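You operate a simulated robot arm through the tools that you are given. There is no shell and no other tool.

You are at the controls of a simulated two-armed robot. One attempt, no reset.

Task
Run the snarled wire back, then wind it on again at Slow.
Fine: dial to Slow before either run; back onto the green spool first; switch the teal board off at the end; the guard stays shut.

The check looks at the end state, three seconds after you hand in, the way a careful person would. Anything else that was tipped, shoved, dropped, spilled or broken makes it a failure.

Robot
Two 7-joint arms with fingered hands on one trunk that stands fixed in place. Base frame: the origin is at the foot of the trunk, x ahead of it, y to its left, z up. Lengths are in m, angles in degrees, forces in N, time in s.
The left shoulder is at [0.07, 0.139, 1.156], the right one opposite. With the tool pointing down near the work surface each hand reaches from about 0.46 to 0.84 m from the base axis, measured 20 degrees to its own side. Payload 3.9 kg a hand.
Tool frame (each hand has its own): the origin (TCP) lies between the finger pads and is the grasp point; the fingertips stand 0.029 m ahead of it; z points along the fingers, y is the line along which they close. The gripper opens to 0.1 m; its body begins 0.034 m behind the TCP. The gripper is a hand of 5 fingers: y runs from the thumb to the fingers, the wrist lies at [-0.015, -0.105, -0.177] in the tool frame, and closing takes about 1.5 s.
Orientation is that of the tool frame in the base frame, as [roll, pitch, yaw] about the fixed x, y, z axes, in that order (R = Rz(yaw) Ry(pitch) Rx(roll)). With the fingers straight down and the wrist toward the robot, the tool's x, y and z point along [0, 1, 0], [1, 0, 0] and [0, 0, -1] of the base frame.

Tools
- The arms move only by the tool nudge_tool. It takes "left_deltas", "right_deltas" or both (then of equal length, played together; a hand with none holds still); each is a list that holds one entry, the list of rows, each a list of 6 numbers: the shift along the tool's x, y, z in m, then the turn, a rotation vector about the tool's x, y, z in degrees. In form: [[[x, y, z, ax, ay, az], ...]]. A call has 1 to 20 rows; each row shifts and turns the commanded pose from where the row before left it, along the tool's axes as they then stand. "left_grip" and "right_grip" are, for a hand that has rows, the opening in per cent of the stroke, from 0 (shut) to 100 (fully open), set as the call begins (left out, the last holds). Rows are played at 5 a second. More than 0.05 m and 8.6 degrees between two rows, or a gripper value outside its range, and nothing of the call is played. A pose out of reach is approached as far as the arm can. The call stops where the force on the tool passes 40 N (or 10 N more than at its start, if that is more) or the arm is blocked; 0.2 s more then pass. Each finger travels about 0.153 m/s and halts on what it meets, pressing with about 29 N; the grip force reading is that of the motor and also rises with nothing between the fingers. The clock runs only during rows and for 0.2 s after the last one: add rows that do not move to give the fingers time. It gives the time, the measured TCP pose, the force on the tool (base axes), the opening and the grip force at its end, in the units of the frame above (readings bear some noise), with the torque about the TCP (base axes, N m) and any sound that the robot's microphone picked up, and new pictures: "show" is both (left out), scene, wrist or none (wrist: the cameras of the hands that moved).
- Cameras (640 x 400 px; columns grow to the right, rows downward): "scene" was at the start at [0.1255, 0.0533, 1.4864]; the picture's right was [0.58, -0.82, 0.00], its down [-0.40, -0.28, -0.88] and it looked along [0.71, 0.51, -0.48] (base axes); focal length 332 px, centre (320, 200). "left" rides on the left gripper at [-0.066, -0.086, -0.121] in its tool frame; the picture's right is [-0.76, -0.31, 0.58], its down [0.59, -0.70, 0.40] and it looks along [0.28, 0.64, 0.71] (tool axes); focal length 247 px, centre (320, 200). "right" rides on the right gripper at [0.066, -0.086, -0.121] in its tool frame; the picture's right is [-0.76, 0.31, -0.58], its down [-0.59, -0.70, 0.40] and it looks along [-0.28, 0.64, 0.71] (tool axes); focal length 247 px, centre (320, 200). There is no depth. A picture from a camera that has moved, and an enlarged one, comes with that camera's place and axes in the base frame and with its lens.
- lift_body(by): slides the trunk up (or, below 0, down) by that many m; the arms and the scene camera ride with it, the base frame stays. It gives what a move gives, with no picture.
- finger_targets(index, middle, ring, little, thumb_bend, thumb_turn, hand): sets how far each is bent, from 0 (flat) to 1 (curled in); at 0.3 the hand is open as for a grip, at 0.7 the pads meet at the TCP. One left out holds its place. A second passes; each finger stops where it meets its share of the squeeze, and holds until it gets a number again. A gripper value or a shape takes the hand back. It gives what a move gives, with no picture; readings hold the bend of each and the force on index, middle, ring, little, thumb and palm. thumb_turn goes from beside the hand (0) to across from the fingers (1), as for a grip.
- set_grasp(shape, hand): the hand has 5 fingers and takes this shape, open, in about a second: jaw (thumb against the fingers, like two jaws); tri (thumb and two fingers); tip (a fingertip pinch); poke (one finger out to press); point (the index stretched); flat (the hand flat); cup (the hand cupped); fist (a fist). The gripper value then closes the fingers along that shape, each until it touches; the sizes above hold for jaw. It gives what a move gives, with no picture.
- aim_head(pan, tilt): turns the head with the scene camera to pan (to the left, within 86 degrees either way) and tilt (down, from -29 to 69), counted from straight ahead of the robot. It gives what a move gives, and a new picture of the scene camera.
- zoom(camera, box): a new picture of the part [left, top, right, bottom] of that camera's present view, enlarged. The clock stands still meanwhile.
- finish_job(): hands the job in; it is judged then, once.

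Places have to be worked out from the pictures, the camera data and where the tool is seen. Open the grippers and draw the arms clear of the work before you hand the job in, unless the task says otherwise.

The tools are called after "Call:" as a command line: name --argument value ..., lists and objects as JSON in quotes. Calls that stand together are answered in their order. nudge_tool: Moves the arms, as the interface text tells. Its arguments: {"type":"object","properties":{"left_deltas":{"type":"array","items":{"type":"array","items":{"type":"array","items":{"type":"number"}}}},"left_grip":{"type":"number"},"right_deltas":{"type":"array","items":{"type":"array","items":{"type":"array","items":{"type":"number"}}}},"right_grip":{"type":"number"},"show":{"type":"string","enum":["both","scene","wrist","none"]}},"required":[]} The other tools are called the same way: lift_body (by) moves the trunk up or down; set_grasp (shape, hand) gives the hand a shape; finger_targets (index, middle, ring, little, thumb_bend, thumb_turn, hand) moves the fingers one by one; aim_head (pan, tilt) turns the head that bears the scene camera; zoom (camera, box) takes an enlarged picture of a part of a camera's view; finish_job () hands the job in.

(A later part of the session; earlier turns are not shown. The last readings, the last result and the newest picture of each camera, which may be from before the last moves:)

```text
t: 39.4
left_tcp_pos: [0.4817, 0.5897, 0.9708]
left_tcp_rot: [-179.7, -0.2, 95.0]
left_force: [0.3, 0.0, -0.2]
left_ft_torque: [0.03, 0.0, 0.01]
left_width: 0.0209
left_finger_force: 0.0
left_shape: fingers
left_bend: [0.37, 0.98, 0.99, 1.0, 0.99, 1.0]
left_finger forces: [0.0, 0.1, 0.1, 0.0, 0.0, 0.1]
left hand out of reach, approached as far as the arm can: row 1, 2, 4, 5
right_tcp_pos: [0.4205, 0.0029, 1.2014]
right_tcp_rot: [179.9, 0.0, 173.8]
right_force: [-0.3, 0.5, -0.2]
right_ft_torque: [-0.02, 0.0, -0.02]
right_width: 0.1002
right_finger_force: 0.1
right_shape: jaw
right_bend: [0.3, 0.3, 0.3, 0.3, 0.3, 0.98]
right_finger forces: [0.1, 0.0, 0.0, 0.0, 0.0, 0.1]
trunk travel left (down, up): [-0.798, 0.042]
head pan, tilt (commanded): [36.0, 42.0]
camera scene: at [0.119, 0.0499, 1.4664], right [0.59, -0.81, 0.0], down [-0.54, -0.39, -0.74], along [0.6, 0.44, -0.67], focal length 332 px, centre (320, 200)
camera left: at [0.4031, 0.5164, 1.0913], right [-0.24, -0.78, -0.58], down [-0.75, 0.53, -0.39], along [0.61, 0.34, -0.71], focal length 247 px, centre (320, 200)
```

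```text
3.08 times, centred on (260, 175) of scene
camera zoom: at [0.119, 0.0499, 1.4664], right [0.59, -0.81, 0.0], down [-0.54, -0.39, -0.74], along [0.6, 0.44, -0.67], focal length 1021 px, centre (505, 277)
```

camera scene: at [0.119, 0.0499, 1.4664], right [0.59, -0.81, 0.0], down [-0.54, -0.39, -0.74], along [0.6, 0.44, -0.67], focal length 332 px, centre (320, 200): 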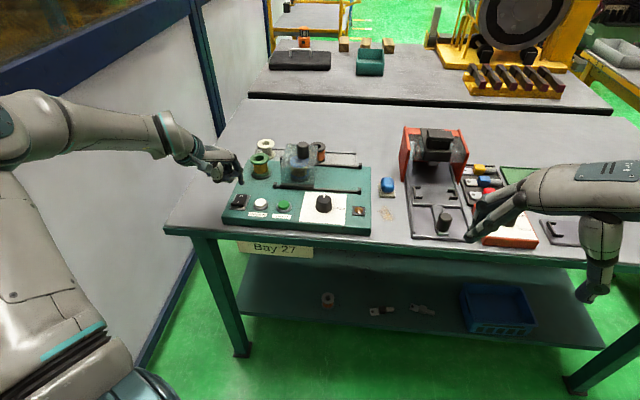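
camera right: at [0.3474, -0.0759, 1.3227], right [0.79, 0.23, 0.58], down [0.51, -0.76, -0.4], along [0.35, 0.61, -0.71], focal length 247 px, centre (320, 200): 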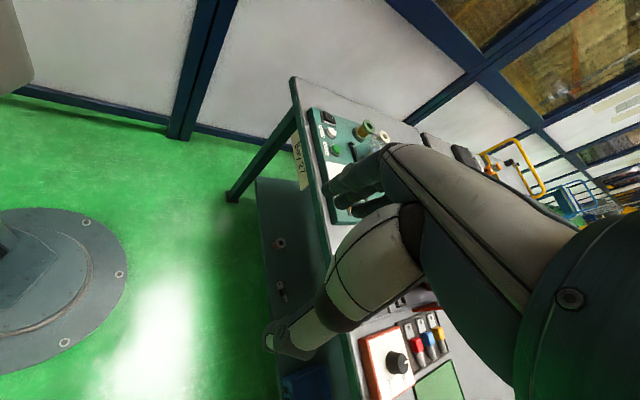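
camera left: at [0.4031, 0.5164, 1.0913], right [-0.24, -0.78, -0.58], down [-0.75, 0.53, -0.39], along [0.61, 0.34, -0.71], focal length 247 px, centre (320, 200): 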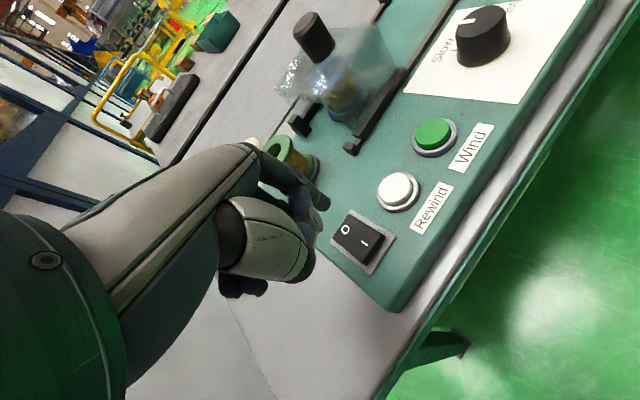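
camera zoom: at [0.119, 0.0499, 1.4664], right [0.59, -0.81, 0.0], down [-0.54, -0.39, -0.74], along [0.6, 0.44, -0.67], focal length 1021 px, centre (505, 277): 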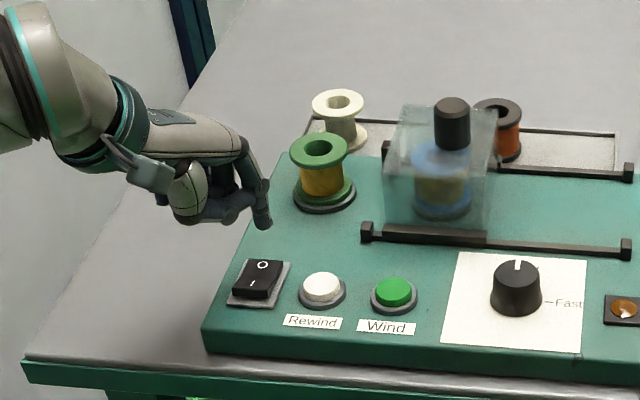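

It still stops short when drawing nearer, so the wrist wants a larger yaw here. I turn to about yaw 110 and then move back over the I end.

Call:
nudge_tool --left_deltas '[[[0, 0, -0.005, 0, 0, -7.5], [0, 0, -0.005, 0, 0, -7.5], [-0.0023, -0.0112, 0, 0, 0, 0], [-0.0023, -0.0112, 0, 0, 0, 0], [-0.0023, -0.0112, 0, 0, 0, 0]]]' --show "both"

Call:
zoom --camera "left" --box '[220, 150, 480, 310]'

Call:
zoom --camera "scene" --box '[180, 110, 340, 240]'

```text
t: 40.5
left_tcp_pos: [0.4673, 0.5773, 0.9783]
left_tcp_rot: [-179.8, -0.2, 110.0]
left_force: [-0.1, 0.7, -0.7]
left_ft_torque: [-0.03, 0.02, 0.02]
left_width: 0.0207
left_finger_force: 0.1
left_shape: fingers
left_bend: [0.37, 0.98, 0.99, 1.0, 0.99, 1.0]
left_finger forces: [0.0, 0.0, 0.1, 0.0, 0.0, 0.1]
left hand out of reach, approached as far as the arm can: row 4, 5
right_tcp_pos: [0.4202, 0.003, 1.2012]
right_tcp_rot: [-180.0, 0.0, 173.9]
right_force: [0.1, 0.8, 0.7]
right_ft_torque: [0.0, 0.0, 0.03]
right_width: 0.0999
right_finger_force: 0.1
right_shape: jaw
right_bend: [0.3, 0.3, 0.3, 0.3, 0.3, 0.98]
right_finger forces: [0.1, 0.1, 0.1, 0.0, 0.1, 0.0]
trunk travel left (down, up): [-0.798, 0.042]
head pan, tilt (commanded): [36.0, 42.0]
camera scene: at [0.1192, 0.0499, 1.4663], right [0.59, -0.81, 0.0], down [-0.54, -0.39, -0.74], along [0.6, 0.44, -0.67], focal length 332 px, centre (320, 200)
camera left: at [0.4102, 0.4866, 1.0993], right [-0.03, -0.81, -0.58], down [-0.86, 0.31, -0.4], along [0.5, 0.49, -0.71], focal length 247 px, centre (320, 200)
```

scene: 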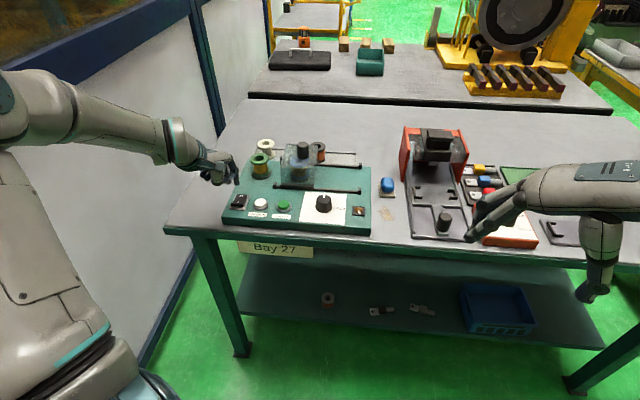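
left: 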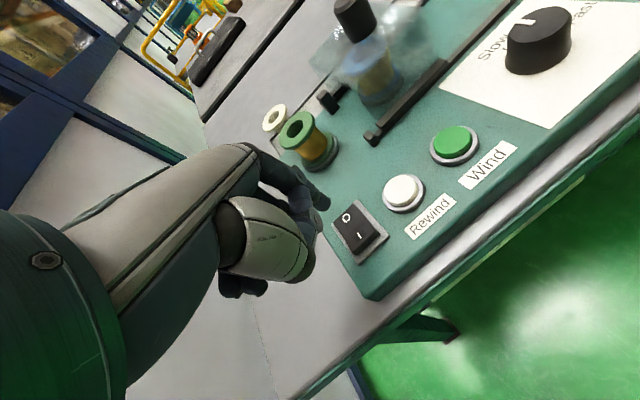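

```text
2.46 times, centred on (350, 230) of left
camera zoom: at [0.4102, 0.4866, 1.0993], right [-0.03, -0.81, -0.58], down [-0.86, 0.31, -0.4], along [0.5, 0.49, -0.71], focal length 608 px, centre (246, 126)
```

zoom: 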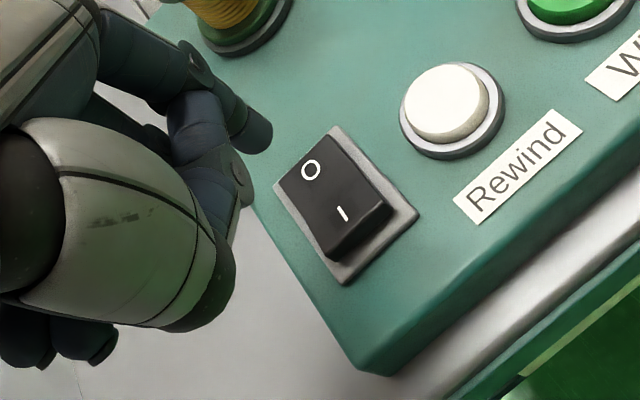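

```text
3.08 times, centred on (260, 175) of scene
camera zoom: at [0.1192, 0.0499, 1.4663], right [0.59, -0.81, 0.0], down [-0.54, -0.39, -0.74], along [0.6, 0.44, -0.67], focal length 1021 px, centre (505, 277)
```

zoom: 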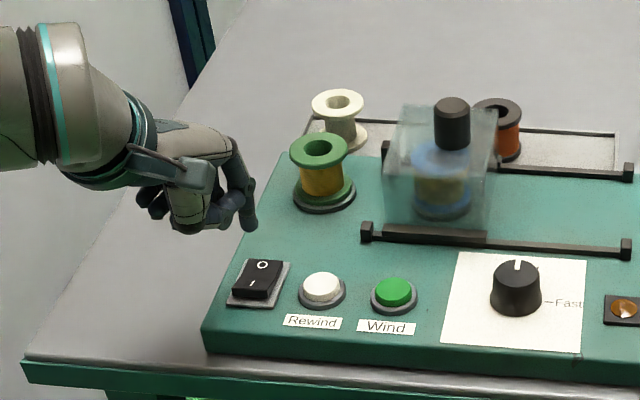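

The arm stops about 15 mm short of where this index position needs it. With the plain poke shape the tip lies right under the TCP, which would put the hand comfortably in reach, so I set that shape again here in free air and look closely.

Call:
set_grasp --hand "left" --shape "poke"

Call:
zoom --camera "left" --box '[260, 180, 400, 290]'

Call:
zoom --camera "scene" --box '[180, 130, 280, 220]'

```text
t: 41.5
left_tcp_pos: [0.468, 0.5771, 0.9788]
left_tcp_rot: [180.0, -0.2, 110.0]
left_force: [1.1, 0.2, 0.1]
left_ft_torque: [-0.02, 0.0, 0.02]
left_width: 0.0002
left_finger_force: 0.2
left_shape: poke
left_bend: [0.7, 0.7, 0.99, 0.99, 1.0, 1.0]
left_finger forces: [0.1, 0.0, 0.0, 0.0, 0.1, 0.0]
right_tcp_pos: [0.4216, 0.0029, 1.2018]
right_tcp_rot: [-180.0, 0.0, 173.8]
right_force: [0.5, -0.2, -1.5]
right_ft_torque: [0.01, 0.0, 0.02]
right_width: 0.0996
right_finger_force: 0.0
right_shape: jaw
right_bend: [0.3, 0.3, 0.3, 0.3, 0.3, 0.98]
right_finger forces: [0.1, 0.0, 0.0, 0.0, 0.0, 0.0]
trunk travel left (down, up): [-0.798, 0.042]
head pan, tilt (commanded): [36.0, 42.0]
```

```text
3.64 times, centred on (330, 235) of left
camera zoom: at [0.4101, 0.4867, 1.0993], right [-0.03, -0.81, -0.58], down [-0.86, 0.31, -0.4], along [0.5, 0.49, -0.71], focal length 898 px, centre (284, 73)
```

zoom: 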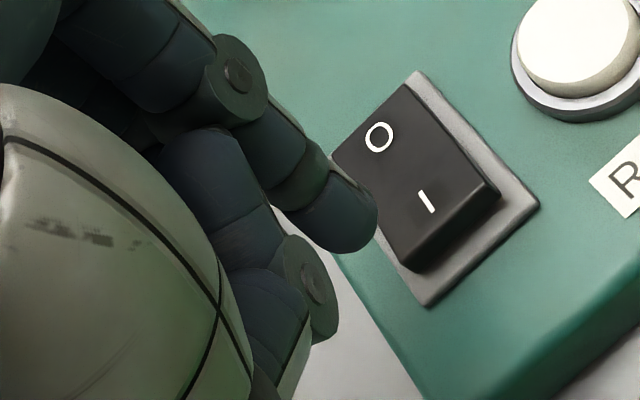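

```text
4.44 times, centred on (230, 175) of scene
camera zoom: at [0.119, 0.0499, 1.4664], right [0.59, -0.81, 0.0], down [-0.54, -0.39, -0.74], along [0.6, 0.44, -0.67], focal length 1474 px, centre (720, 311)
```

zoom: 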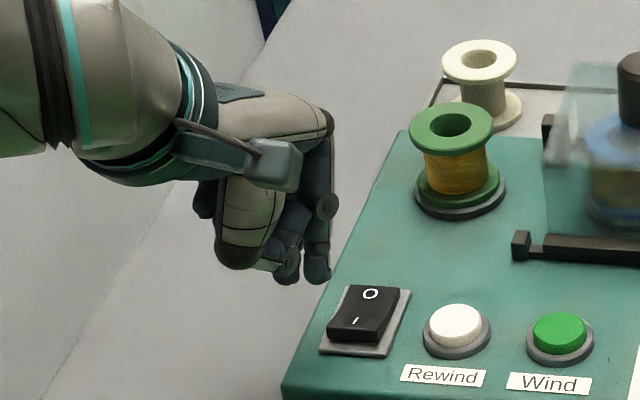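

In the plain poke shape the curled thumb reaches almost as low as the index tip, so it would foul the board. The earlier setting had about 3 cm of index protrusion, so I restore it and use a larger yaw instead.

Call:
finger_targets --hand "left" --index 0.6 --middle 1.0 --ring 1.0 --little 1.0 --thumb_bend 1.0 --thumb_turn 1.0

Call:
nudge_tool --left_deltas '[[[0, 0, 0, 0, 0, -7], [0, -0.004, 0, 0, 0, -5], [-0.002, -0.007, 0, 0, 0, 0], [-0.002, -0.007, 0, 0, 0, 0]]]' --show "both"

Call:
zoom --camera "left" --box '[260, 160, 400, 270]'

Call:
zoom --camera "scene" --box '[180, 130, 280, 220]'

```text
t: 42.5
left_tcp_pos: [0.4668, 0.5776, 0.9783]
left_tcp_rot: [-179.9, -0.1, 110.0]
left_force: [-0.2, 0.2, -0.4]
left_ft_torque: [-0.04, -0.01, 0.03]
left_width: 0.0246
left_finger_force: 0.1
left_shape: fingers
left_bend: [0.39, 0.98, 1.0, 1.0, 1.0, 1.0]
left_finger forces: [0.1, 0.1, 0.0, 0.1, 0.0, 0.0]
right_tcp_pos: [0.4192, 0.0014, 1.2014]
right_tcp_rot: [180.0, 0.0, 173.9]
right_force: [0.0, -0.6, 0.4]
right_ft_torque: [-0.04, 0.0, 0.02]
right_width: 0.1
right_finger_force: 0.1
right_shape: jaw
right_bend: [0.3, 0.3, 0.3, 0.3, 0.3, 0.98]
right_finger forces: [0.0, 0.1, 0.0, 0.0, 0.0, 0.0]
trunk travel left (down, up): [-0.798, 0.042]
head pan, tilt (commanded): [36.0, 42.0]
```

```text
t: 43.5
left_tcp_pos: [0.4548, 0.5644, 0.9786]
left_tcp_rot: [180.0, -0.2, 122.1]
left_force: [-0.4, 0.1, 0.5]
left_ft_torque: [-0.03, 0.0, 0.03]
left_width: 0.0239
left_finger_force: 0.2
left_shape: fingers
left_bend: [0.39, 0.98, 1.0, 1.0, 1.0, 1.0]
left_finger forces: [0.0, 0.0, 0.0, 0.0, 0.0, 0.0]
right_tcp_pos: [0.4214, 0.0024, 1.2013]
right_tcp_rot: [179.9, 0.0, 173.8]
right_force: [0.0, 0.4, -0.1]
right_ft_torque: [-0.01, -0.01, 0.01]
right_width: 0.0999
right_finger_force: 0.0
right_shape: jaw
right_bend: [0.3, 0.3, 0.3, 0.3, 0.3, 0.98]
right_finger forces: [0.0, 0.1, 0.1, 0.0, 0.0, 0.1]
trunk travel left (down, up): [-0.798, 0.042]
head pan, tilt (commanded): [36.0, 42.0]
camera scene: at [0.119, 0.0493, 1.4664], right [0.59, -0.81, 0.0], down [-0.54, -0.39, -0.74], along [0.6, 0.44, -0.67], focal length 332 px, centre (320, 200)
camera left: at [0.4163, 0.4635, 1.0996], right [0.14, -0.8, -0.58], down [-0.91, 0.13, -0.4], along [0.39, 0.58, -0.71], focal length 247 px, centre (320, 200)
```

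scene: 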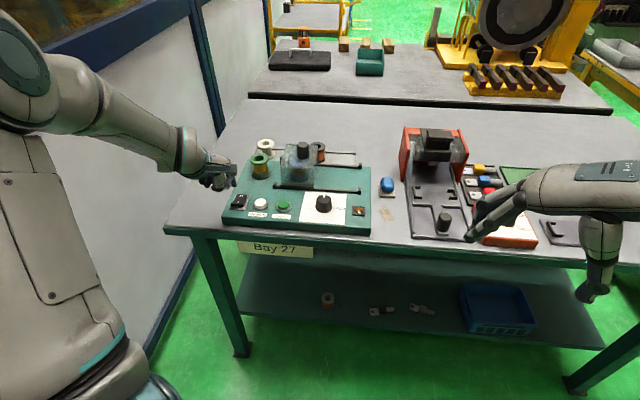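
left: 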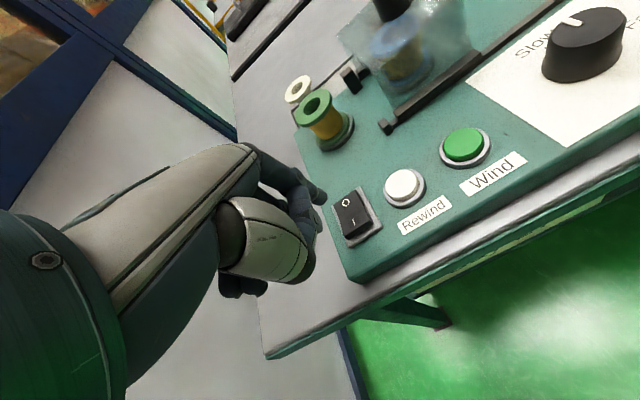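

```text
3.64 times, centred on (330, 215) of left
camera zoom: at [0.4163, 0.4635, 1.0996], right [0.14, -0.8, -0.58], down [-0.91, 0.13, -0.4], along [0.39, 0.58, -0.71], focal length 898 px, centre (284, 146)
```

zoom: 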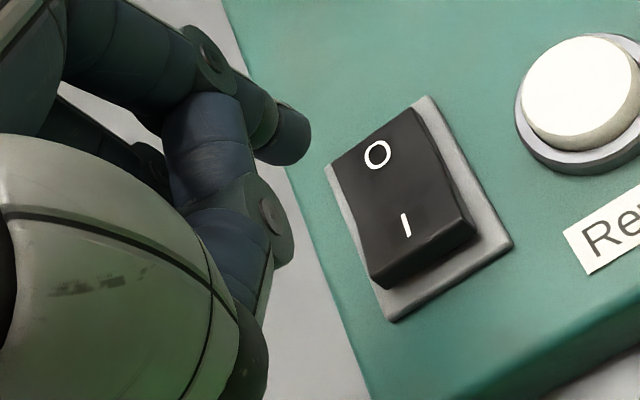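

```text
4.44 times, centred on (230, 175) of scene
camera zoom: at [0.119, 0.0493, 1.4664], right [0.59, -0.81, 0.0], down [-0.54, -0.39, -0.74], along [0.6, 0.44, -0.67], focal length 1474 px, centre (720, 311)
```

zoom: 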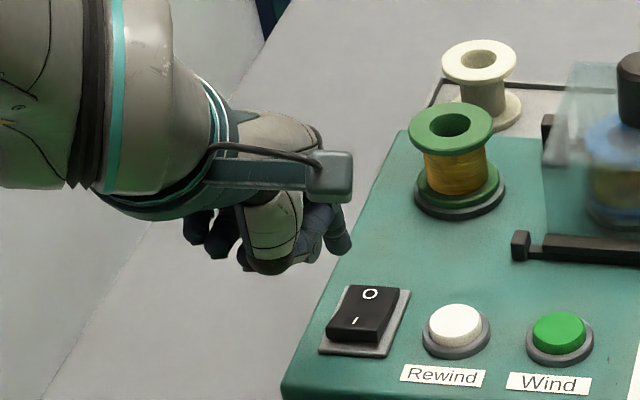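

The hand is now in reach at yaw 122, with the index tip near [0.494, 0.575, 0.96] and the I mark at about [0.492, 0.5725]. I firm the index, shift 6 mm back towards the raised end and come down to just above the rocker.

Call:
finger_targets --hand "left" --index 0.75

Call:
nudge_tool --left_deltas '[[[0, -0.006, 0.01, 0, 0, 0], [0, 0, 0.01, 0, 0, 0], [0, 0, 0.008, 0, 0, 0]]]' --show "wrist"

Call:
zoom --camera "left" --box '[260, 160, 400, 270]'

Call:
zoom --camera "scene" --box '[190, 140, 290, 230]'

```text
t: 44.5
left_tcp_pos: [0.4541, 0.5667, 0.9792]
left_tcp_rot: [-179.9, -0.1, 121.9]
left_force: [-0.2, -0.3, -0.2]
left_ft_torque: [-0.01, 0.01, 0.02]
left_width: 0.0211
left_finger_force: 0.0
left_shape: fingers
left_bend: [0.37, 0.98, 1.0, 1.0, 0.99, 1.0]
left_finger forces: [0.0, 0.0, 0.1, 0.1, 0.1, 0.1]
right_tcp_pos: [0.4213, 0.0025, 1.2004]
right_tcp_rot: [179.9, 0.0, 173.8]
right_force: [0.3, -0.9, -0.3]
right_ft_torque: [0.01, 0.02, -0.02]
right_width: 0.1
right_finger_force: 0.0
right_shape: jaw
right_bend: [0.3, 0.3, 0.3, 0.3, 0.3, 0.98]
right_finger forces: [0.1, 0.0, 0.0, 0.0, 0.0, 0.1]
trunk travel left (down, up): [-0.798, 0.042]
head pan, tilt (commanded): [36.0, 42.0]
```

```text
t: 45.2
left_tcp_pos: [0.4491, 0.5638, 0.9496]
left_tcp_rot: [-179.9, 0.2, 121.6]
left_force: [-0.8, -0.3, -0.2]
left_ft_torque: [0.01, -0.01, 0.0]
left_width: 0.021
left_finger_force: 0.1
left_shape: fingers
left_bend: [0.37, 0.98, 1.0, 1.0, 0.99, 1.0]
left_finger forces: [0.1, 0.0, 0.0, 0.0, 0.0, 0.1]
right_tcp_pos: [0.4209, 0.0023, 1.2021]
right_tcp_rot: [-180.0, 0.0, 173.8]
right_force: [0.6, 0.1, 0.2]
right_ft_torque: [0.0, -0.01, 0.0]
right_width: 0.0997
right_finger_force: 0.1
right_shape: jaw
right_bend: [0.3, 0.3, 0.3, 0.3, 0.3, 0.98]
right_finger forces: [0.1, 0.1, 0.0, 0.0, 0.0, 0.0]
trunk travel left (down, up): [-0.798, 0.042]
head pan, tilt (commanded): [36.0, 42.0]
camera left: at [0.4101, 0.4633, 1.0712], right [0.14, -0.81, -0.58], down [-0.91, 0.13, -0.4], along [0.4, 0.58, -0.71], focal length 247 px, centre (320, 200)
```

left: 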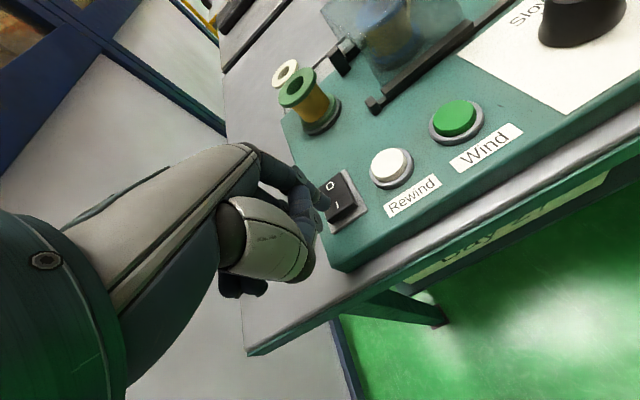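

```text
3.64 times, centred on (330, 215) of left
camera zoom: at [0.4101, 0.4633, 1.0712], right [0.14, -0.81, -0.58], down [-0.91, 0.13, -0.4], along [0.4, 0.58, -0.71], focal length 898 px, centre (284, 146)
```

zoom: 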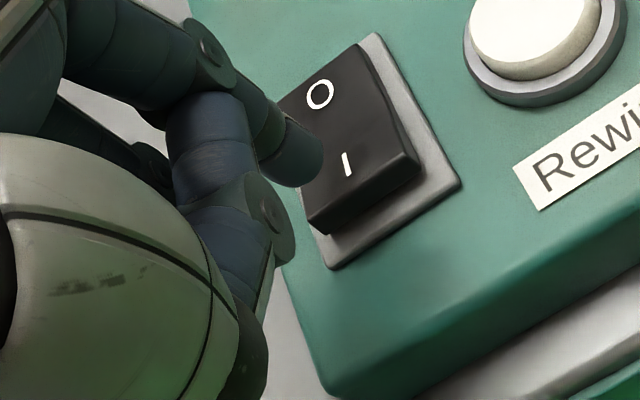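

```text
4.44 times, centred on (240, 185) of scene
camera zoom: at [0.1191, 0.0502, 1.4664], right [0.59, -0.81, 0.0], down [-0.54, -0.39, -0.74], along [0.6, 0.44, -0.67], focal length 1474 px, centre (676, 267)
```

zoom: 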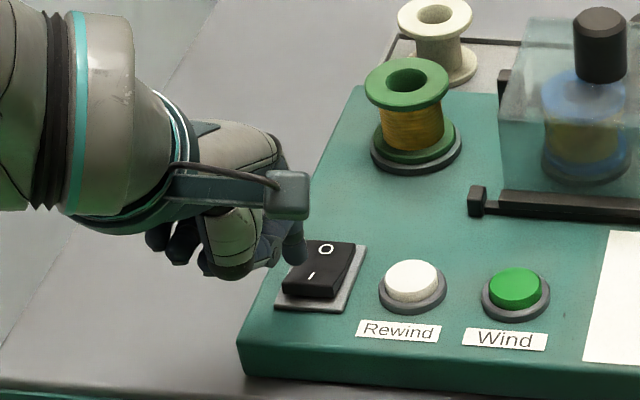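

The tip hovers about 1.4 cm above the rocker, some 5 mm left of and slightly in front of the I mark. I correct by 5 mm right and 3 mm away and lower to contact.

Call:
nudge_tool --left_deltas '[[[-0.005, 0.003, 0.003, 0, 0, 0], [0, 0, 0.005, 0, 0, 0], [0, 0, 0.004, 0, 0, 0]]]' --show "wrist"

Call:
zoom --camera "left" --box '[260, 160, 400, 270]'

Call:
zoom --camera "scene" --box '[190, 140, 290, 230]'

```text
t: 46.0
left_tcp_pos: [0.4511, 0.5669, 0.9398]
left_tcp_rot: [-179.9, 0.1, 121.6]
left_force: [0.0, 0.7, 0.4]
left_ft_torque: [-0.06, -0.03, -0.02]
left_width: 0.0206
left_finger_force: 0.1
left_shape: fingers
left_bend: [0.37, 0.98, 1.0, 1.0, 0.99, 1.0]
left_finger forces: [0.1, 0.1, 0.0, 0.0, 0.1, 0.0]
left hand out of reach, approached as far as the arm can: row 1
right_tcp_pos: [0.4215, 0.0024, 1.201]
right_tcp_rot: [-180.0, 0.0, 173.8]
right_force: [0.7, 0.1, -0.6]
right_ft_torque: [0.04, 0.0, -0.01]
right_width: 0.0998
right_finger_force: 0.0
right_shape: jaw
right_bend: [0.3, 0.3, 0.3, 0.3, 0.3, 0.98]
right_finger forces: [0.1, 0.0, 0.0, 0.0, 0.0, 0.1]
trunk travel left (down, up): [-0.798, 0.042]
head pan, tilt (commanded): [36.0, 42.0]
camera left: at [0.4123, 0.4669, 1.0611], right [0.13, -0.81, -0.58], down [-0.91, 0.13, -0.4], along [0.4, 0.58, -0.71], focal length 247 px, centre (320, 200)
```

left: 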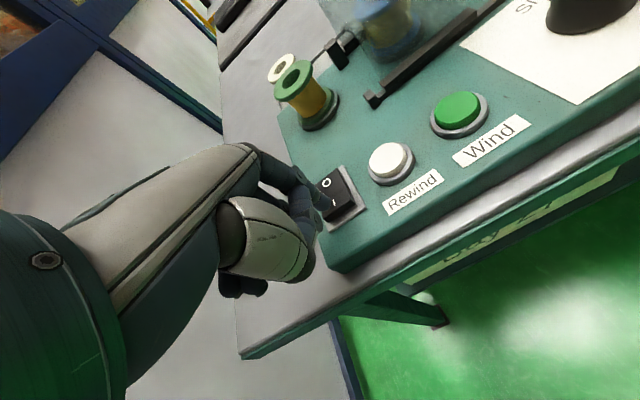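

```text
3.64 times, centred on (330, 215) of left
camera zoom: at [0.4123, 0.4669, 1.0611], right [0.13, -0.81, -0.58], down [-0.91, 0.13, -0.4], along [0.4, 0.58, -0.71], focal length 898 px, centre (284, 146)
```

zoom: 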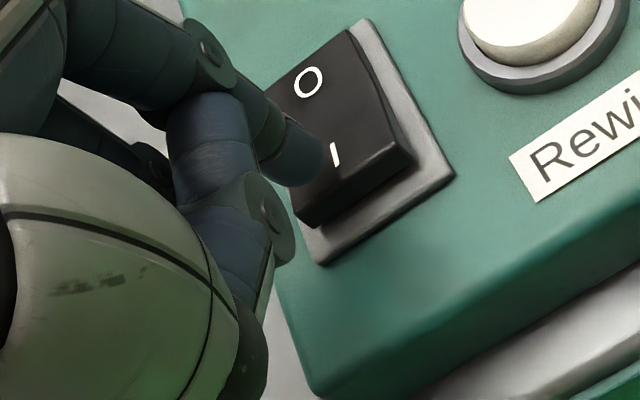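

```text
4.44 times, centred on (240, 185) of scene
camera zoom: at [0.1189, 0.05, 1.4664], right [0.59, -0.81, 0.0], down [-0.54, -0.39, -0.74], along [0.6, 0.44, -0.67], focal length 1474 px, centre (676, 267)
```

zoom: 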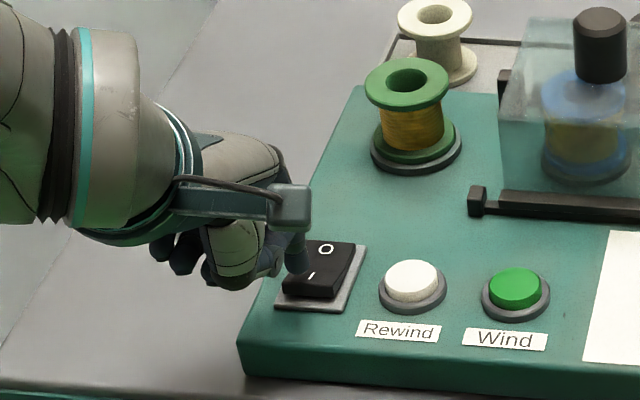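

The tip is over the I half, about 5 mm left of the mark, which is well inside the rocker's width. I press straight down in small steps.

Call:
nudge_tool --left_deltas '[[[0, 0, 0.004, 0, 0, 0], [0, 0, 0.004, 0, 0, 0]]]' --show "none"

Call:
nudge_tool --left_deltas '[[[0, 0, 0.004, 0, 0, 0], [0, 0, 0.003, 0, 0, 0]]]' --show "wrist"

Call:
zoom --camera "scene" --box '[190, 140, 290, 230]'

```text
t: 46.6
left_tcp_pos: [0.4503, 0.5692, 0.932]
left_tcp_rot: [-179.9, 0.2, 121.5]
left_force: [0.2, -0.6, 1.1]
left_ft_torque: [-0.04, -0.04, -0.01]
left_width: 0.0208
left_finger_force: 0.1
left_shape: fingers
left_bend: [0.37, 0.98, 1.0, 1.0, 0.99, 1.0]
left_finger forces: [0.9, 0.0, 0.0, 0.0, 0.0, 0.1]
left hand out of reach, approached as far as the arm can: row 1
right_tcp_pos: [0.4199, 0.0027, 1.202]
right_tcp_rot: [180.0, 0.0, 173.9]
right_force: [0.4, -0.3, -0.3]
right_ft_torque: [-0.01, 0.0, 0.02]
right_width: 0.0996
right_finger_force: 0.0
right_shape: jaw
right_bend: [0.3, 0.3, 0.3, 0.3, 0.3, 0.98]
right_finger forces: [0.0, 0.1, 0.0, 0.1, 0.0, 0.0]
trunk travel left (down, up): [-0.798, 0.042]
head pan, tilt (commanded): [36.0, 42.0]
```

```text
t: 47.2
left_tcp_pos: [0.4487, 0.5696, 0.9298]
left_tcp_rot: [179.8, 0.1, 121.5]
left_force: [-2.3, 0.1, 11.8]
left_ft_torque: [0.12, -0.42, 0.03]
left_width: 0.0204
left_finger_force: 5.9
left_shape: fingers
left_bend: [0.37, 0.98, 1.0, 1.0, 0.99, 1.0]
left_finger forces: [11.8, 0.0, 0.0, 0.0, 0.1, 0.0]
left hand out of reach, approached as far as the arm can: row 2
right_tcp_pos: [0.4195, 0.0007, 1.2026]
right_tcp_rot: [179.9, 0.1, 173.8]
right_force: [-0.2, 0.9, -0.2]
right_ft_torque: [-0.01, 0.02, 0.0]
right_width: 0.0996
right_finger_force: 0.0
right_shape: jaw
right_bend: [0.3, 0.3, 0.3, 0.3, 0.3, 0.98]
right_finger forces: [0.0, 0.0, 0.0, 0.1, 0.0, 0.1]
trunk travel left (down, up): [-0.798, 0.042]
head pan, tilt (commanded): [36.0, 42.0]
camera left: at [0.4106, 0.4687, 1.0495], right [0.14, -0.81, -0.58], down [-0.91, 0.13, -0.4], along [0.4, 0.58, -0.71], focal length 247 px, centre (320, 200)
```

left: 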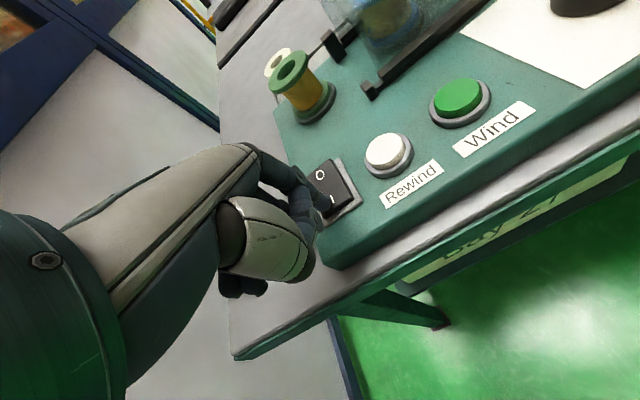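

```text
4.44 times, centred on (240, 185) of scene
camera zoom: at [0.117, 0.048, 1.4668], right [0.59, -0.81, 0.0], down [-0.54, -0.39, -0.74], along [0.6, 0.44, -0.67], focal length 1474 px, centre (676, 267)
```

zoom: 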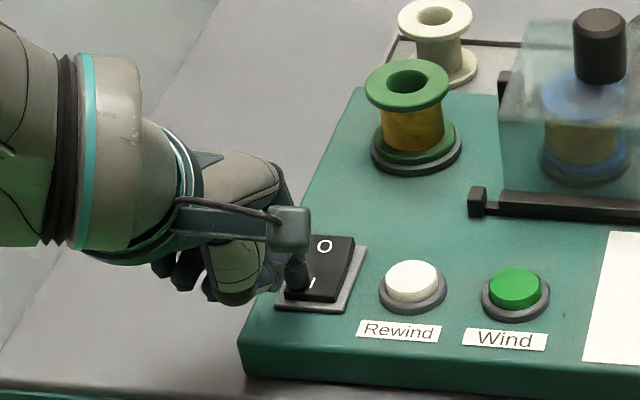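

The index met 12 N and the rocker appears to have tipped. I lift off to look at the switch and the lamp.

Call:
nudge_tool --left_deltas '[[[0, 0, -0.01, 0, 0, 0], [0, 0, -0.015, 0, 0, 0], [0, 0, -0.015, 0, 0, 0]]]' --show "both"

Call:
zoom --camera "scene" --box '[190, 140, 290, 230]'

Call:
zoom --camera "scene" --box '[280, 160, 380, 230]'

Call:
zoom --camera "left" --box '[260, 130, 460, 270]'

```text
t: 48.0
left_tcp_pos: [0.4499, 0.5706, 0.9663]
left_tcp_rot: [-179.9, -0.1, 122.1]
left_force: [-0.2, 0.1, -0.7]
left_ft_torque: [0.02, -0.03, -0.01]
left_width: 0.0206
left_finger_force: 0.1
left_shape: fingers
left_bend: [0.37, 0.98, 1.0, 1.0, 0.99, 1.0]
left_finger forces: [0.0, 0.0, 0.1, 0.0, 0.1, 0.1]
right_tcp_pos: [0.4203, 0.0016, 1.2021]
right_tcp_rot: [180.0, 0.1, 173.8]
right_force: [-0.2, 0.0, -0.8]
right_ft_torque: [-0.01, -0.01, -0.01]
right_width: 0.1001
right_finger_force: 0.0
right_shape: jaw
right_bend: [0.3, 0.3, 0.3, 0.3, 0.3, 0.98]
right_finger forces: [0.0, 0.0, 0.0, 0.1, 0.0, 0.1]
trunk travel left (down, up): [-0.798, 0.042]
head pan, tilt (commanded): [36.0, 42.0]
camera scene: at [0.119, 0.05, 1.4663], right [0.59, -0.81, 0.0], down [-0.54, -0.39, -0.74], along [0.6, 0.44, -0.67], focal length 332 px, centre (320, 200)
camera left: at [0.4121, 0.4692, 1.0865], right [0.14, -0.8, -0.58], down [-0.91, 0.13, -0.4], along [0.39, 0.58, -0.71], focal length 247 px, centre (320, 200)
```

scene: 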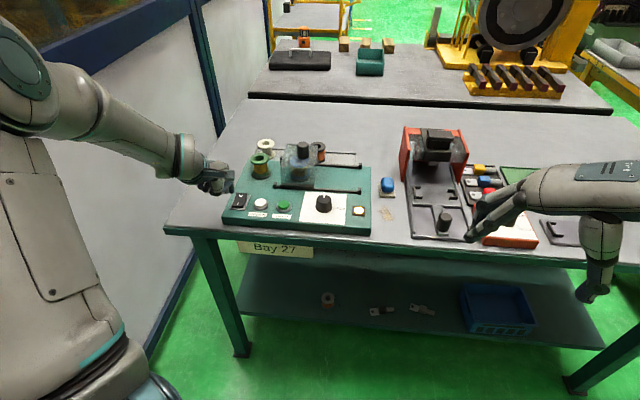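
left: 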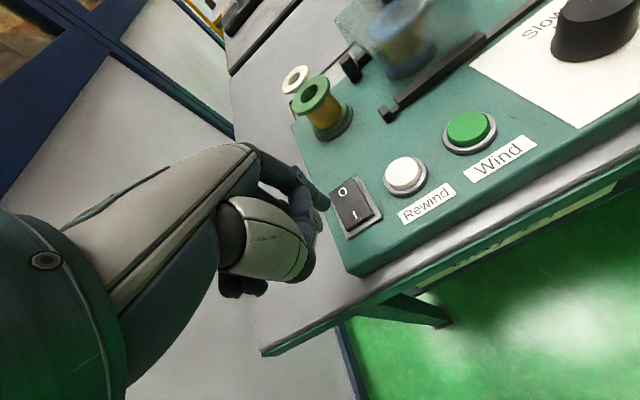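

```text
4.44 times, centred on (240, 185) of scene
camera zoom: at [0.119, 0.05, 1.4663], right [0.59, -0.81, 0.0], down [-0.54, -0.39, -0.74], along [0.6, 0.44, -0.67], focal length 1474 px, centre (676, 267)
```

zoom: 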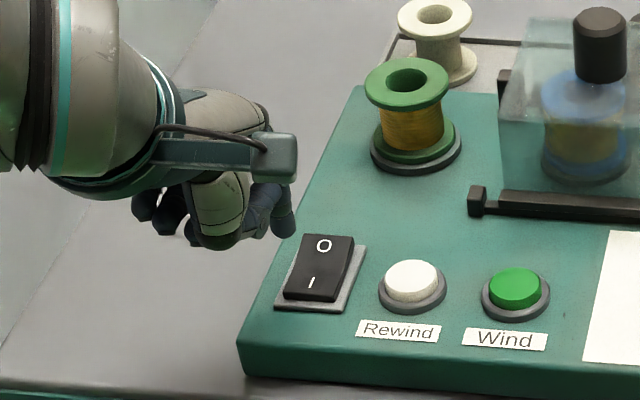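

```text
5.71 times, centred on (330, 195) of scene
camera zoom: at [0.119, 0.05, 1.4663], right [0.59, -0.81, 0.0], down [-0.54, -0.39, -0.74], along [0.6, 0.44, -0.67], focal length 1896 px, centre (263, 229)
```

zoom: 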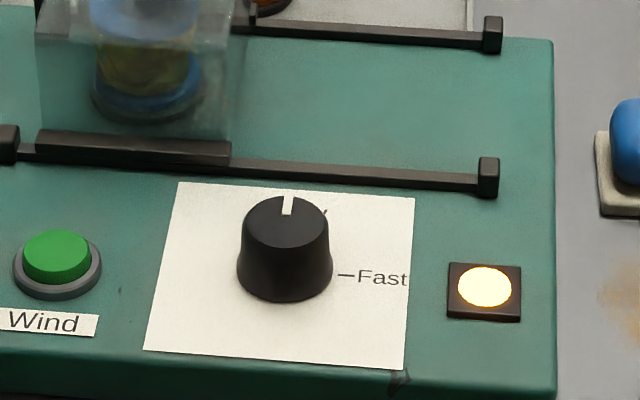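

```text
2.86 times, centred on (360, 200) of left
camera zoom: at [0.4121, 0.4692, 1.0865], right [0.14, -0.8, -0.58], down [-0.91, 0.13, -0.4], along [0.39, 0.58, -0.71], focal length 706 px, centre (206, 200)
```

zoom: 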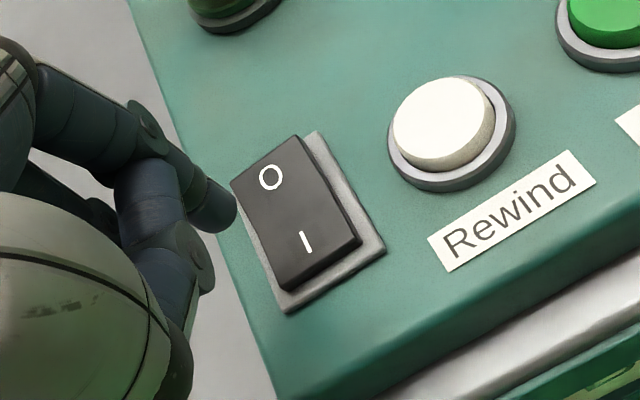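

The lamp is lit and the rocker now lies I-down, so the board is on and nothing else has moved. Next I move the index over the Rewind button, near [0.525, 0.529], turning the hand to about yaw 100 on the way.

Call:
nudge_tool --left_deltas '[[[-0.0166, 0.0037, 0, 0, 0, 7.3], [-0.016, 0.0057, 0, 0, 0, 7.3], [-0.0151, 0.0078, 0, 0, 0, 7.3], [0, 0, 0, 0, 0, 0]]]' --show "both"

Call:
zoom --camera "scene" --box '[210, 140, 310, 230]'

Call:
zoom --camera "left" --box '[260, 130, 460, 270]'

```text
t: 49.0
left_tcp_pos: [0.4854, 0.5335, 0.9668]
left_tcp_rot: [179.9, -0.2, 99.9]
left_force: [-0.4, -0.1, 0.8]
left_ft_torque: [0.01, -0.03, -0.02]
left_width: 0.0206
left_finger_force: 0.0
left_shape: fingers
left_bend: [0.37, 0.98, 1.0, 1.0, 0.99, 1.0]
left_finger forces: [0.0, 0.1, 0.1, 0.0, 0.0, 0.0]
right_tcp_pos: [0.4209, 0.0023, 1.2024]
right_tcp_rot: [-180.0, 0.0, 173.8]
right_force: [0.2, -0.2, 0.2]
right_ft_torque: [0.01, 0.0, 0.0]
right_width: 0.0998
right_finger_force: 0.1
right_shape: jaw
right_bend: [0.3, 0.3, 0.3, 0.3, 0.3, 0.98]
right_finger forces: [0.0, 0.1, 0.0, 0.0, 0.1, 0.0]
trunk travel left (down, up): [-0.798, 0.042]
head pan, tilt (commanded): [36.0, 42.0]
camera scene: at [0.1186, 0.0499, 1.4664], right [0.59, -0.81, 0.0], down [-0.54, -0.39, -0.74], along [0.6, 0.44, -0.67], focal length 332 px, centre (320, 200)
camera left: at [0.4122, 0.4543, 1.0873], right [-0.17, -0.8, -0.58], down [-0.79, 0.46, -0.4], along [0.58, 0.39, -0.71], focal length 247 px, centre (320, 200)
```

scene: 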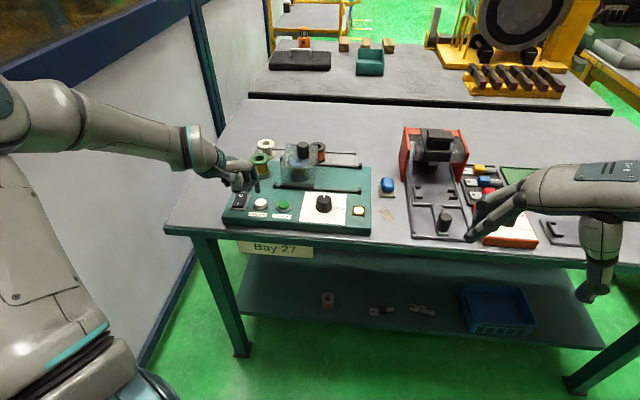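
left: 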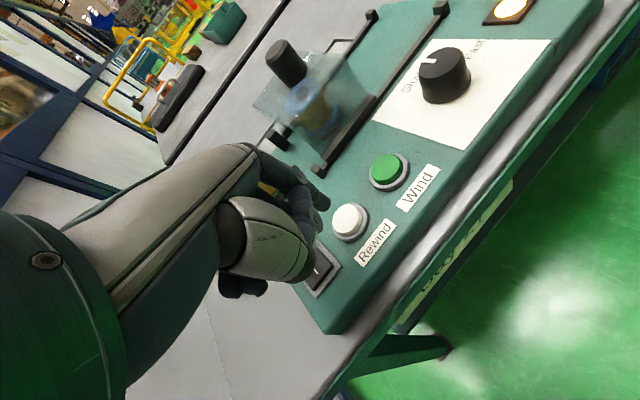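

```text
4.44 times, centred on (260, 185) of scene
camera zoom: at [0.1186, 0.0499, 1.4664], right [0.59, -0.81, 0.0], down [-0.54, -0.39, -0.74], along [0.6, 0.44, -0.67], focal length 1474 px, centre (587, 267)
```

zoom: 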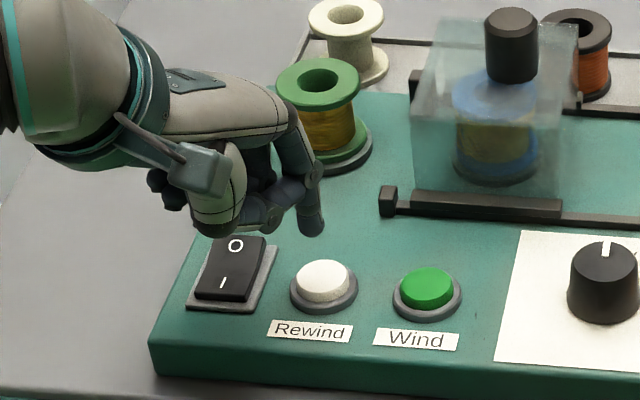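

```text
2.86 times, centred on (360, 200) of left
camera zoom: at [0.4122, 0.4543, 1.0873], right [-0.17, -0.8, -0.58], down [-0.79, 0.46, -0.4], along [0.58, 0.39, -0.71], focal length 706 px, centre (206, 200)
```

zoom: 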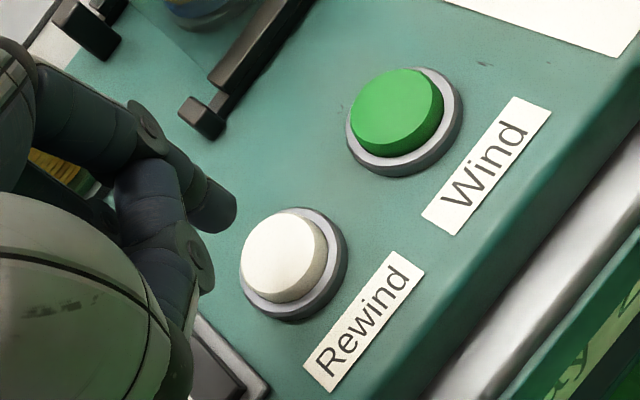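

The tip is above the Rewind button to within about 2–3 mm by both cameras. I come down to just above it.

Call:
nudge_tool --left_deltas '[[[-0.0015, 0, 0.01, 0, 0, 0], [0, 0, 0.01, 0, 0, 0], [0, 0, 0.01, 0, 0, 0]]]' --show "none"

Call:
zoom --camera "scene" --box '[210, 140, 310, 230]'

Call:
zoom --camera "left" --box '[260, 130, 460, 270]'

```text
t: 49.9
left_tcp_pos: [0.4867, 0.5332, 0.9365]
left_tcp_rot: [180.0, -0.1, 100.0]
left_force: [-0.9, 0.3, 0.2]
left_ft_torque: [0.0, 0.03, -0.01]
left_width: 0.0208
left_finger_force: 0.0
left_shape: fingers
left_bend: [0.37, 0.98, 1.0, 1.0, 0.99, 1.0]
left_finger forces: [0.0, 0.1, 0.0, 0.0, 0.1, 0.0]
right_tcp_pos: [0.4205, 0.0021, 1.2014]
right_tcp_rot: [179.9, 0.0, 173.7]
right_force: [-0.4, -1.0, -0.4]
right_ft_torque: [-0.01, -0.01, 0.0]
right_width: 0.0995
right_finger_force: 0.1
right_shape: jaw
right_bend: [0.3, 0.3, 0.3, 0.3, 0.3, 0.98]
right_finger forces: [0.0, 0.0, 0.0, 0.0, 0.1, 0.0]
trunk travel left (down, up): [-0.798, 0.042]
head pan, tilt (commanded): [36.0, 42.0]
```

```text
4.44 times, centred on (260, 185) of scene
camera zoom: at [0.1192, 0.0503, 1.4663], right [0.59, -0.81, 0.0], down [-0.54, -0.39, -0.74], along [0.6, 0.44, -0.67], focal length 1474 px, centre (587, 267)
```

zoom: 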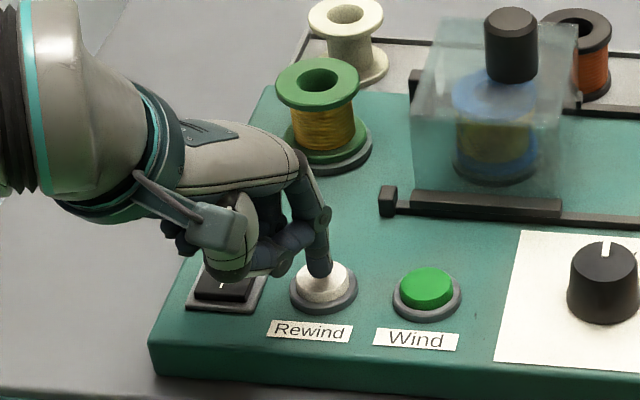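

```text
2.86 times, centred on (360, 200) of left
camera zoom: at [0.4133, 0.4533, 1.0566], right [-0.17, -0.8, -0.58], down [-0.79, 0.46, -0.4], along [0.58, 0.39, -0.71], focal length 706 px, centre (206, 200)
```

zoom: 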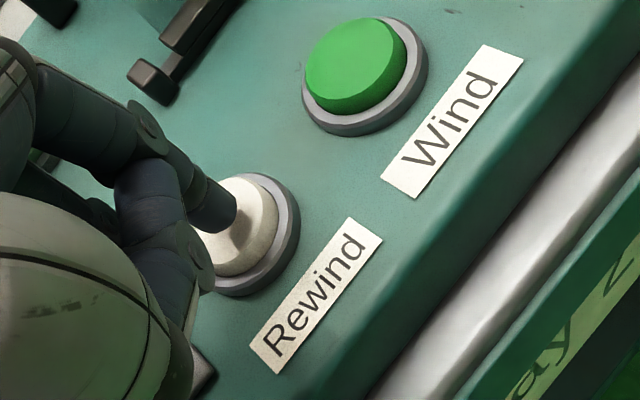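

The tip is centred over the Rewind button and a few millimetres above it. I press in small steps, watching force and sound.

Call:
nudge_tool --left_deltas '[[[0, 0, 0.004, 0, 0, 0], [0, 0, 0.003, 0, 0, 0]]]' --show "none"

Call:
nudge_tool --left_deltas '[[[0, 0, 0.003, 0, 0, 0], [0, 0, 0.002, 0, 0, 0]]]' --show "scene"

Call:
zoom --camera "scene" --box '[220, 130, 380, 230]'

```text
t: 50.5
left_tcp_pos: [0.485, 0.5321, 0.9287]
left_tcp_rot: [179.9, -0.1, 100.0]
left_force: [-0.3, 0.3, 1.3]
left_ft_torque: [-0.01, -0.06, -0.02]
left_width: 0.0205
left_finger_force: 0.7
left_shape: fingers
left_bend: [0.37, 0.98, 1.0, 1.0, 0.99, 1.0]
left_finger forces: [1.5, 0.0, 0.1, 0.0, 0.0, 0.0]
right_tcp_pos: [0.4202, 0.0019, 1.202]
right_tcp_rot: [180.0, 0.0, 173.8]
right_force: [-0.6, -0.2, 0.1]
right_ft_torque: [-0.03, -0.01, 0.03]
right_width: 0.0998
right_finger_force: 0.0
right_shape: jaw
right_bend: [0.3, 0.3, 0.3, 0.3, 0.3, 0.98]
right_finger forces: [0.0, 0.0, 0.0, 0.1, 0.0, 0.0]
trunk travel left (down, up): [-0.798, 0.042]
head pan, tilt (commanded): [36.0, 42.0]
heard: click
```

```text
t: 51.0
left_tcp_pos: [0.4862, 0.5321, 0.9258]
left_tcp_rot: [179.7, -0.2, 99.9]
left_force: [-0.9, 0.2, 9.0]
left_ft_torque: [-0.03, -0.38, -0.01]
left_width: 0.0205
left_finger_force: 5.5
left_shape: fingers
left_bend: [0.37, 0.98, 1.0, 1.0, 0.99, 1.0]
left_finger forces: [9.0, 0.0, 0.0, 0.0, 0.0, 0.0]
right_tcp_pos: [0.42, 0.0008, 1.2034]
right_tcp_rot: [179.9, 0.1, 173.8]
right_force: [-0.2, 0.6, -0.9]
right_ft_torque: [-0.02, 0.04, 0.01]
right_width: 0.0999
right_finger_force: 0.0
right_shape: jaw
right_bend: [0.3, 0.3, 0.3, 0.3, 0.3, 0.98]
right_finger forces: [0.1, 0.0, 0.0, 0.1, 0.0, 0.0]
trunk travel left (down, up): [-0.798, 0.042]
head pan, tilt (commanded): [36.0, 42.0]
camera scene: at [0.1175, 0.0487, 1.4667], right [0.59, -0.81, 0.0], down [-0.54, -0.39, -0.74], along [0.6, 0.44, -0.67], focal length 332 px, centre (320, 200)
```

scene: 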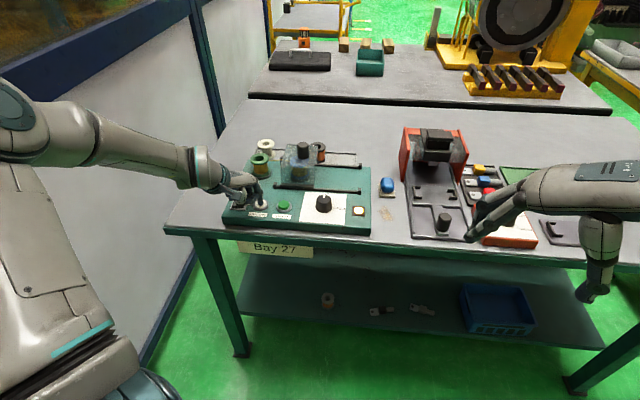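

```text
4.00 times, centred on (300, 180) of scene
camera zoom: at [0.1175, 0.0487, 1.4667], right [0.59, -0.81, 0.0], down [-0.54, -0.39, -0.74], along [0.6, 0.44, -0.67], focal length 1327 px, centre (400, 280)
```

zoom: 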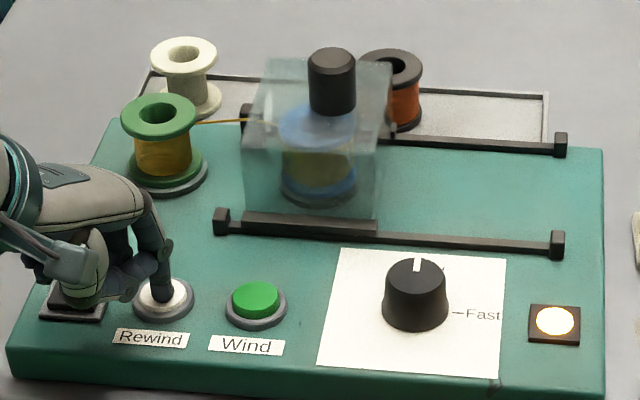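

A click was heard and a wire strand now runs between the green and blue spools, so the rewind has started. I hold the button for two seconds and watch whether the green spool fills.

Call:
nudge_tool --left_deltas '[[[0, 0, 0, 0, 0, 0], [0, 0, 0, 0, 0, 0], [0, 0, 0, 0, 0, 0], [0, 0, 0, 0, 0, 0], [0, 0, 0, 0, 0, 0], [0, 0, 0, 0, 0, 0], [0, 0, 0, 0, 0, 0], [0, 0, 0, 0, 0, 0], [0, 0, 0, 0, 0, 0], [0, 0, 0, 0, 0, 0]]]' --show "none"

Call:
zoom --camera "scene" --box '[220, 130, 380, 230]'

```text
t: 53.2
left_tcp_pos: [0.4849, 0.5327, 0.9247]
left_tcp_rot: [179.9, -0.1, 100.1]
left_force: [1.0, 2.5, 11.9]
left_ft_torque: [-0.05, -0.54, 0.07]
left_width: 0.0207
left_finger_force: 6.1
left_shape: fingers
left_bend: [0.36, 0.98, 1.0, 1.0, 0.99, 1.0]
left_finger forces: [12.3, 0.0, 0.0, 0.0, 0.1, 0.0]
right_tcp_pos: [0.4186, 0.0015, 1.2023]
right_tcp_rot: [179.9, 0.1, 173.8]
right_force: [0.9, -0.2, -0.1]
right_ft_torque: [-0.02, 0.01, 0.02]
right_width: 0.0998
right_finger_force: 0.1
right_shape: jaw
right_bend: [0.3, 0.3, 0.3, 0.3, 0.3, 0.98]
right_finger forces: [0.0, 0.0, 0.1, 0.0, 0.1, 0.0]
trunk travel left (down, up): [-0.798, 0.042]
head pan, tilt (commanded): [36.0, 42.0]
```

```text
4.00 times, centred on (300, 180) of scene
camera zoom: at [0.1171, 0.0485, 1.4666], right [0.59, -0.81, 0.0], down [-0.54, -0.39, -0.74], along [0.6, 0.44, -0.67], focal length 1327 px, centre (400, 280)
```

zoom: 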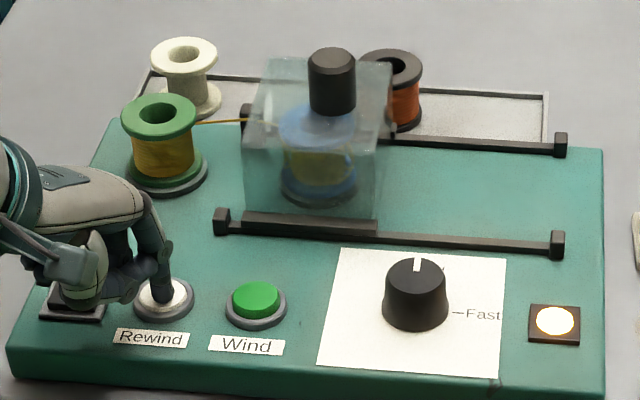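

The green spool is visibly filling. I release the button gently to learn whether it runs on by itself.

Call:
nudge_tool --left_deltas '[[[0, 0, -0.008, 0, 0, 0], [0, 0, -0.01, 0, 0, 0], [0, 0, 0, 0, 0, 0], [0, 0, 0, 0, 0, 0], [0, 0, 0, 0, 0, 0]]]' --show "none"

Call:
zoom --camera "scene" --box '[220, 130, 380, 230]'

```text
t: 54.5
left_tcp_pos: [0.4854, 0.5319, 0.9425]
left_tcp_rot: [180.0, 0.0, 99.9]
left_force: [0.1, -0.3, -0.1]
left_ft_torque: [0.02, 0.03, 0.03]
left_width: 0.0203
left_finger_force: 0.1
left_shape: fingers
left_bend: [0.37, 0.98, 1.0, 1.0, 0.99, 1.0]
left_finger forces: [0.1, 0.0, 0.1, 0.1, 0.1, 0.0]
right_tcp_pos: [0.4207, 0.0039, 1.202]
right_tcp_rot: [180.0, 0.0, 173.8]
right_force: [0.5, 1.0, -0.7]
right_ft_torque: [0.02, -0.02, -0.02]
right_width: 0.0999
right_finger_force: 0.1
right_shape: jaw
right_bend: [0.3, 0.3, 0.3, 0.3, 0.3, 0.98]
right_finger forces: [0.1, 0.0, 0.0, 0.0, 0.0, 0.1]
trunk travel left (down, up): [-0.798, 0.042]
head pan, tilt (commanded): [36.0, 42.0]
```

```text
4.00 times, centred on (300, 180) of scene
camera zoom: at [0.1187, 0.0497, 1.4664], right [0.59, -0.81, 0.0], down [-0.54, -0.39, -0.74], along [0.6, 0.44, -0.67], focal length 1327 px, centre (400, 280)
```

zoom: 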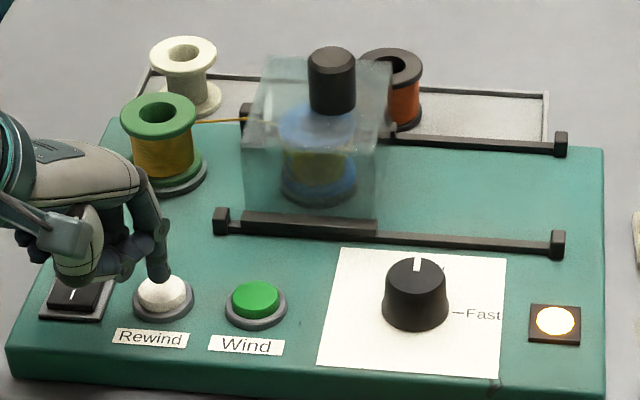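

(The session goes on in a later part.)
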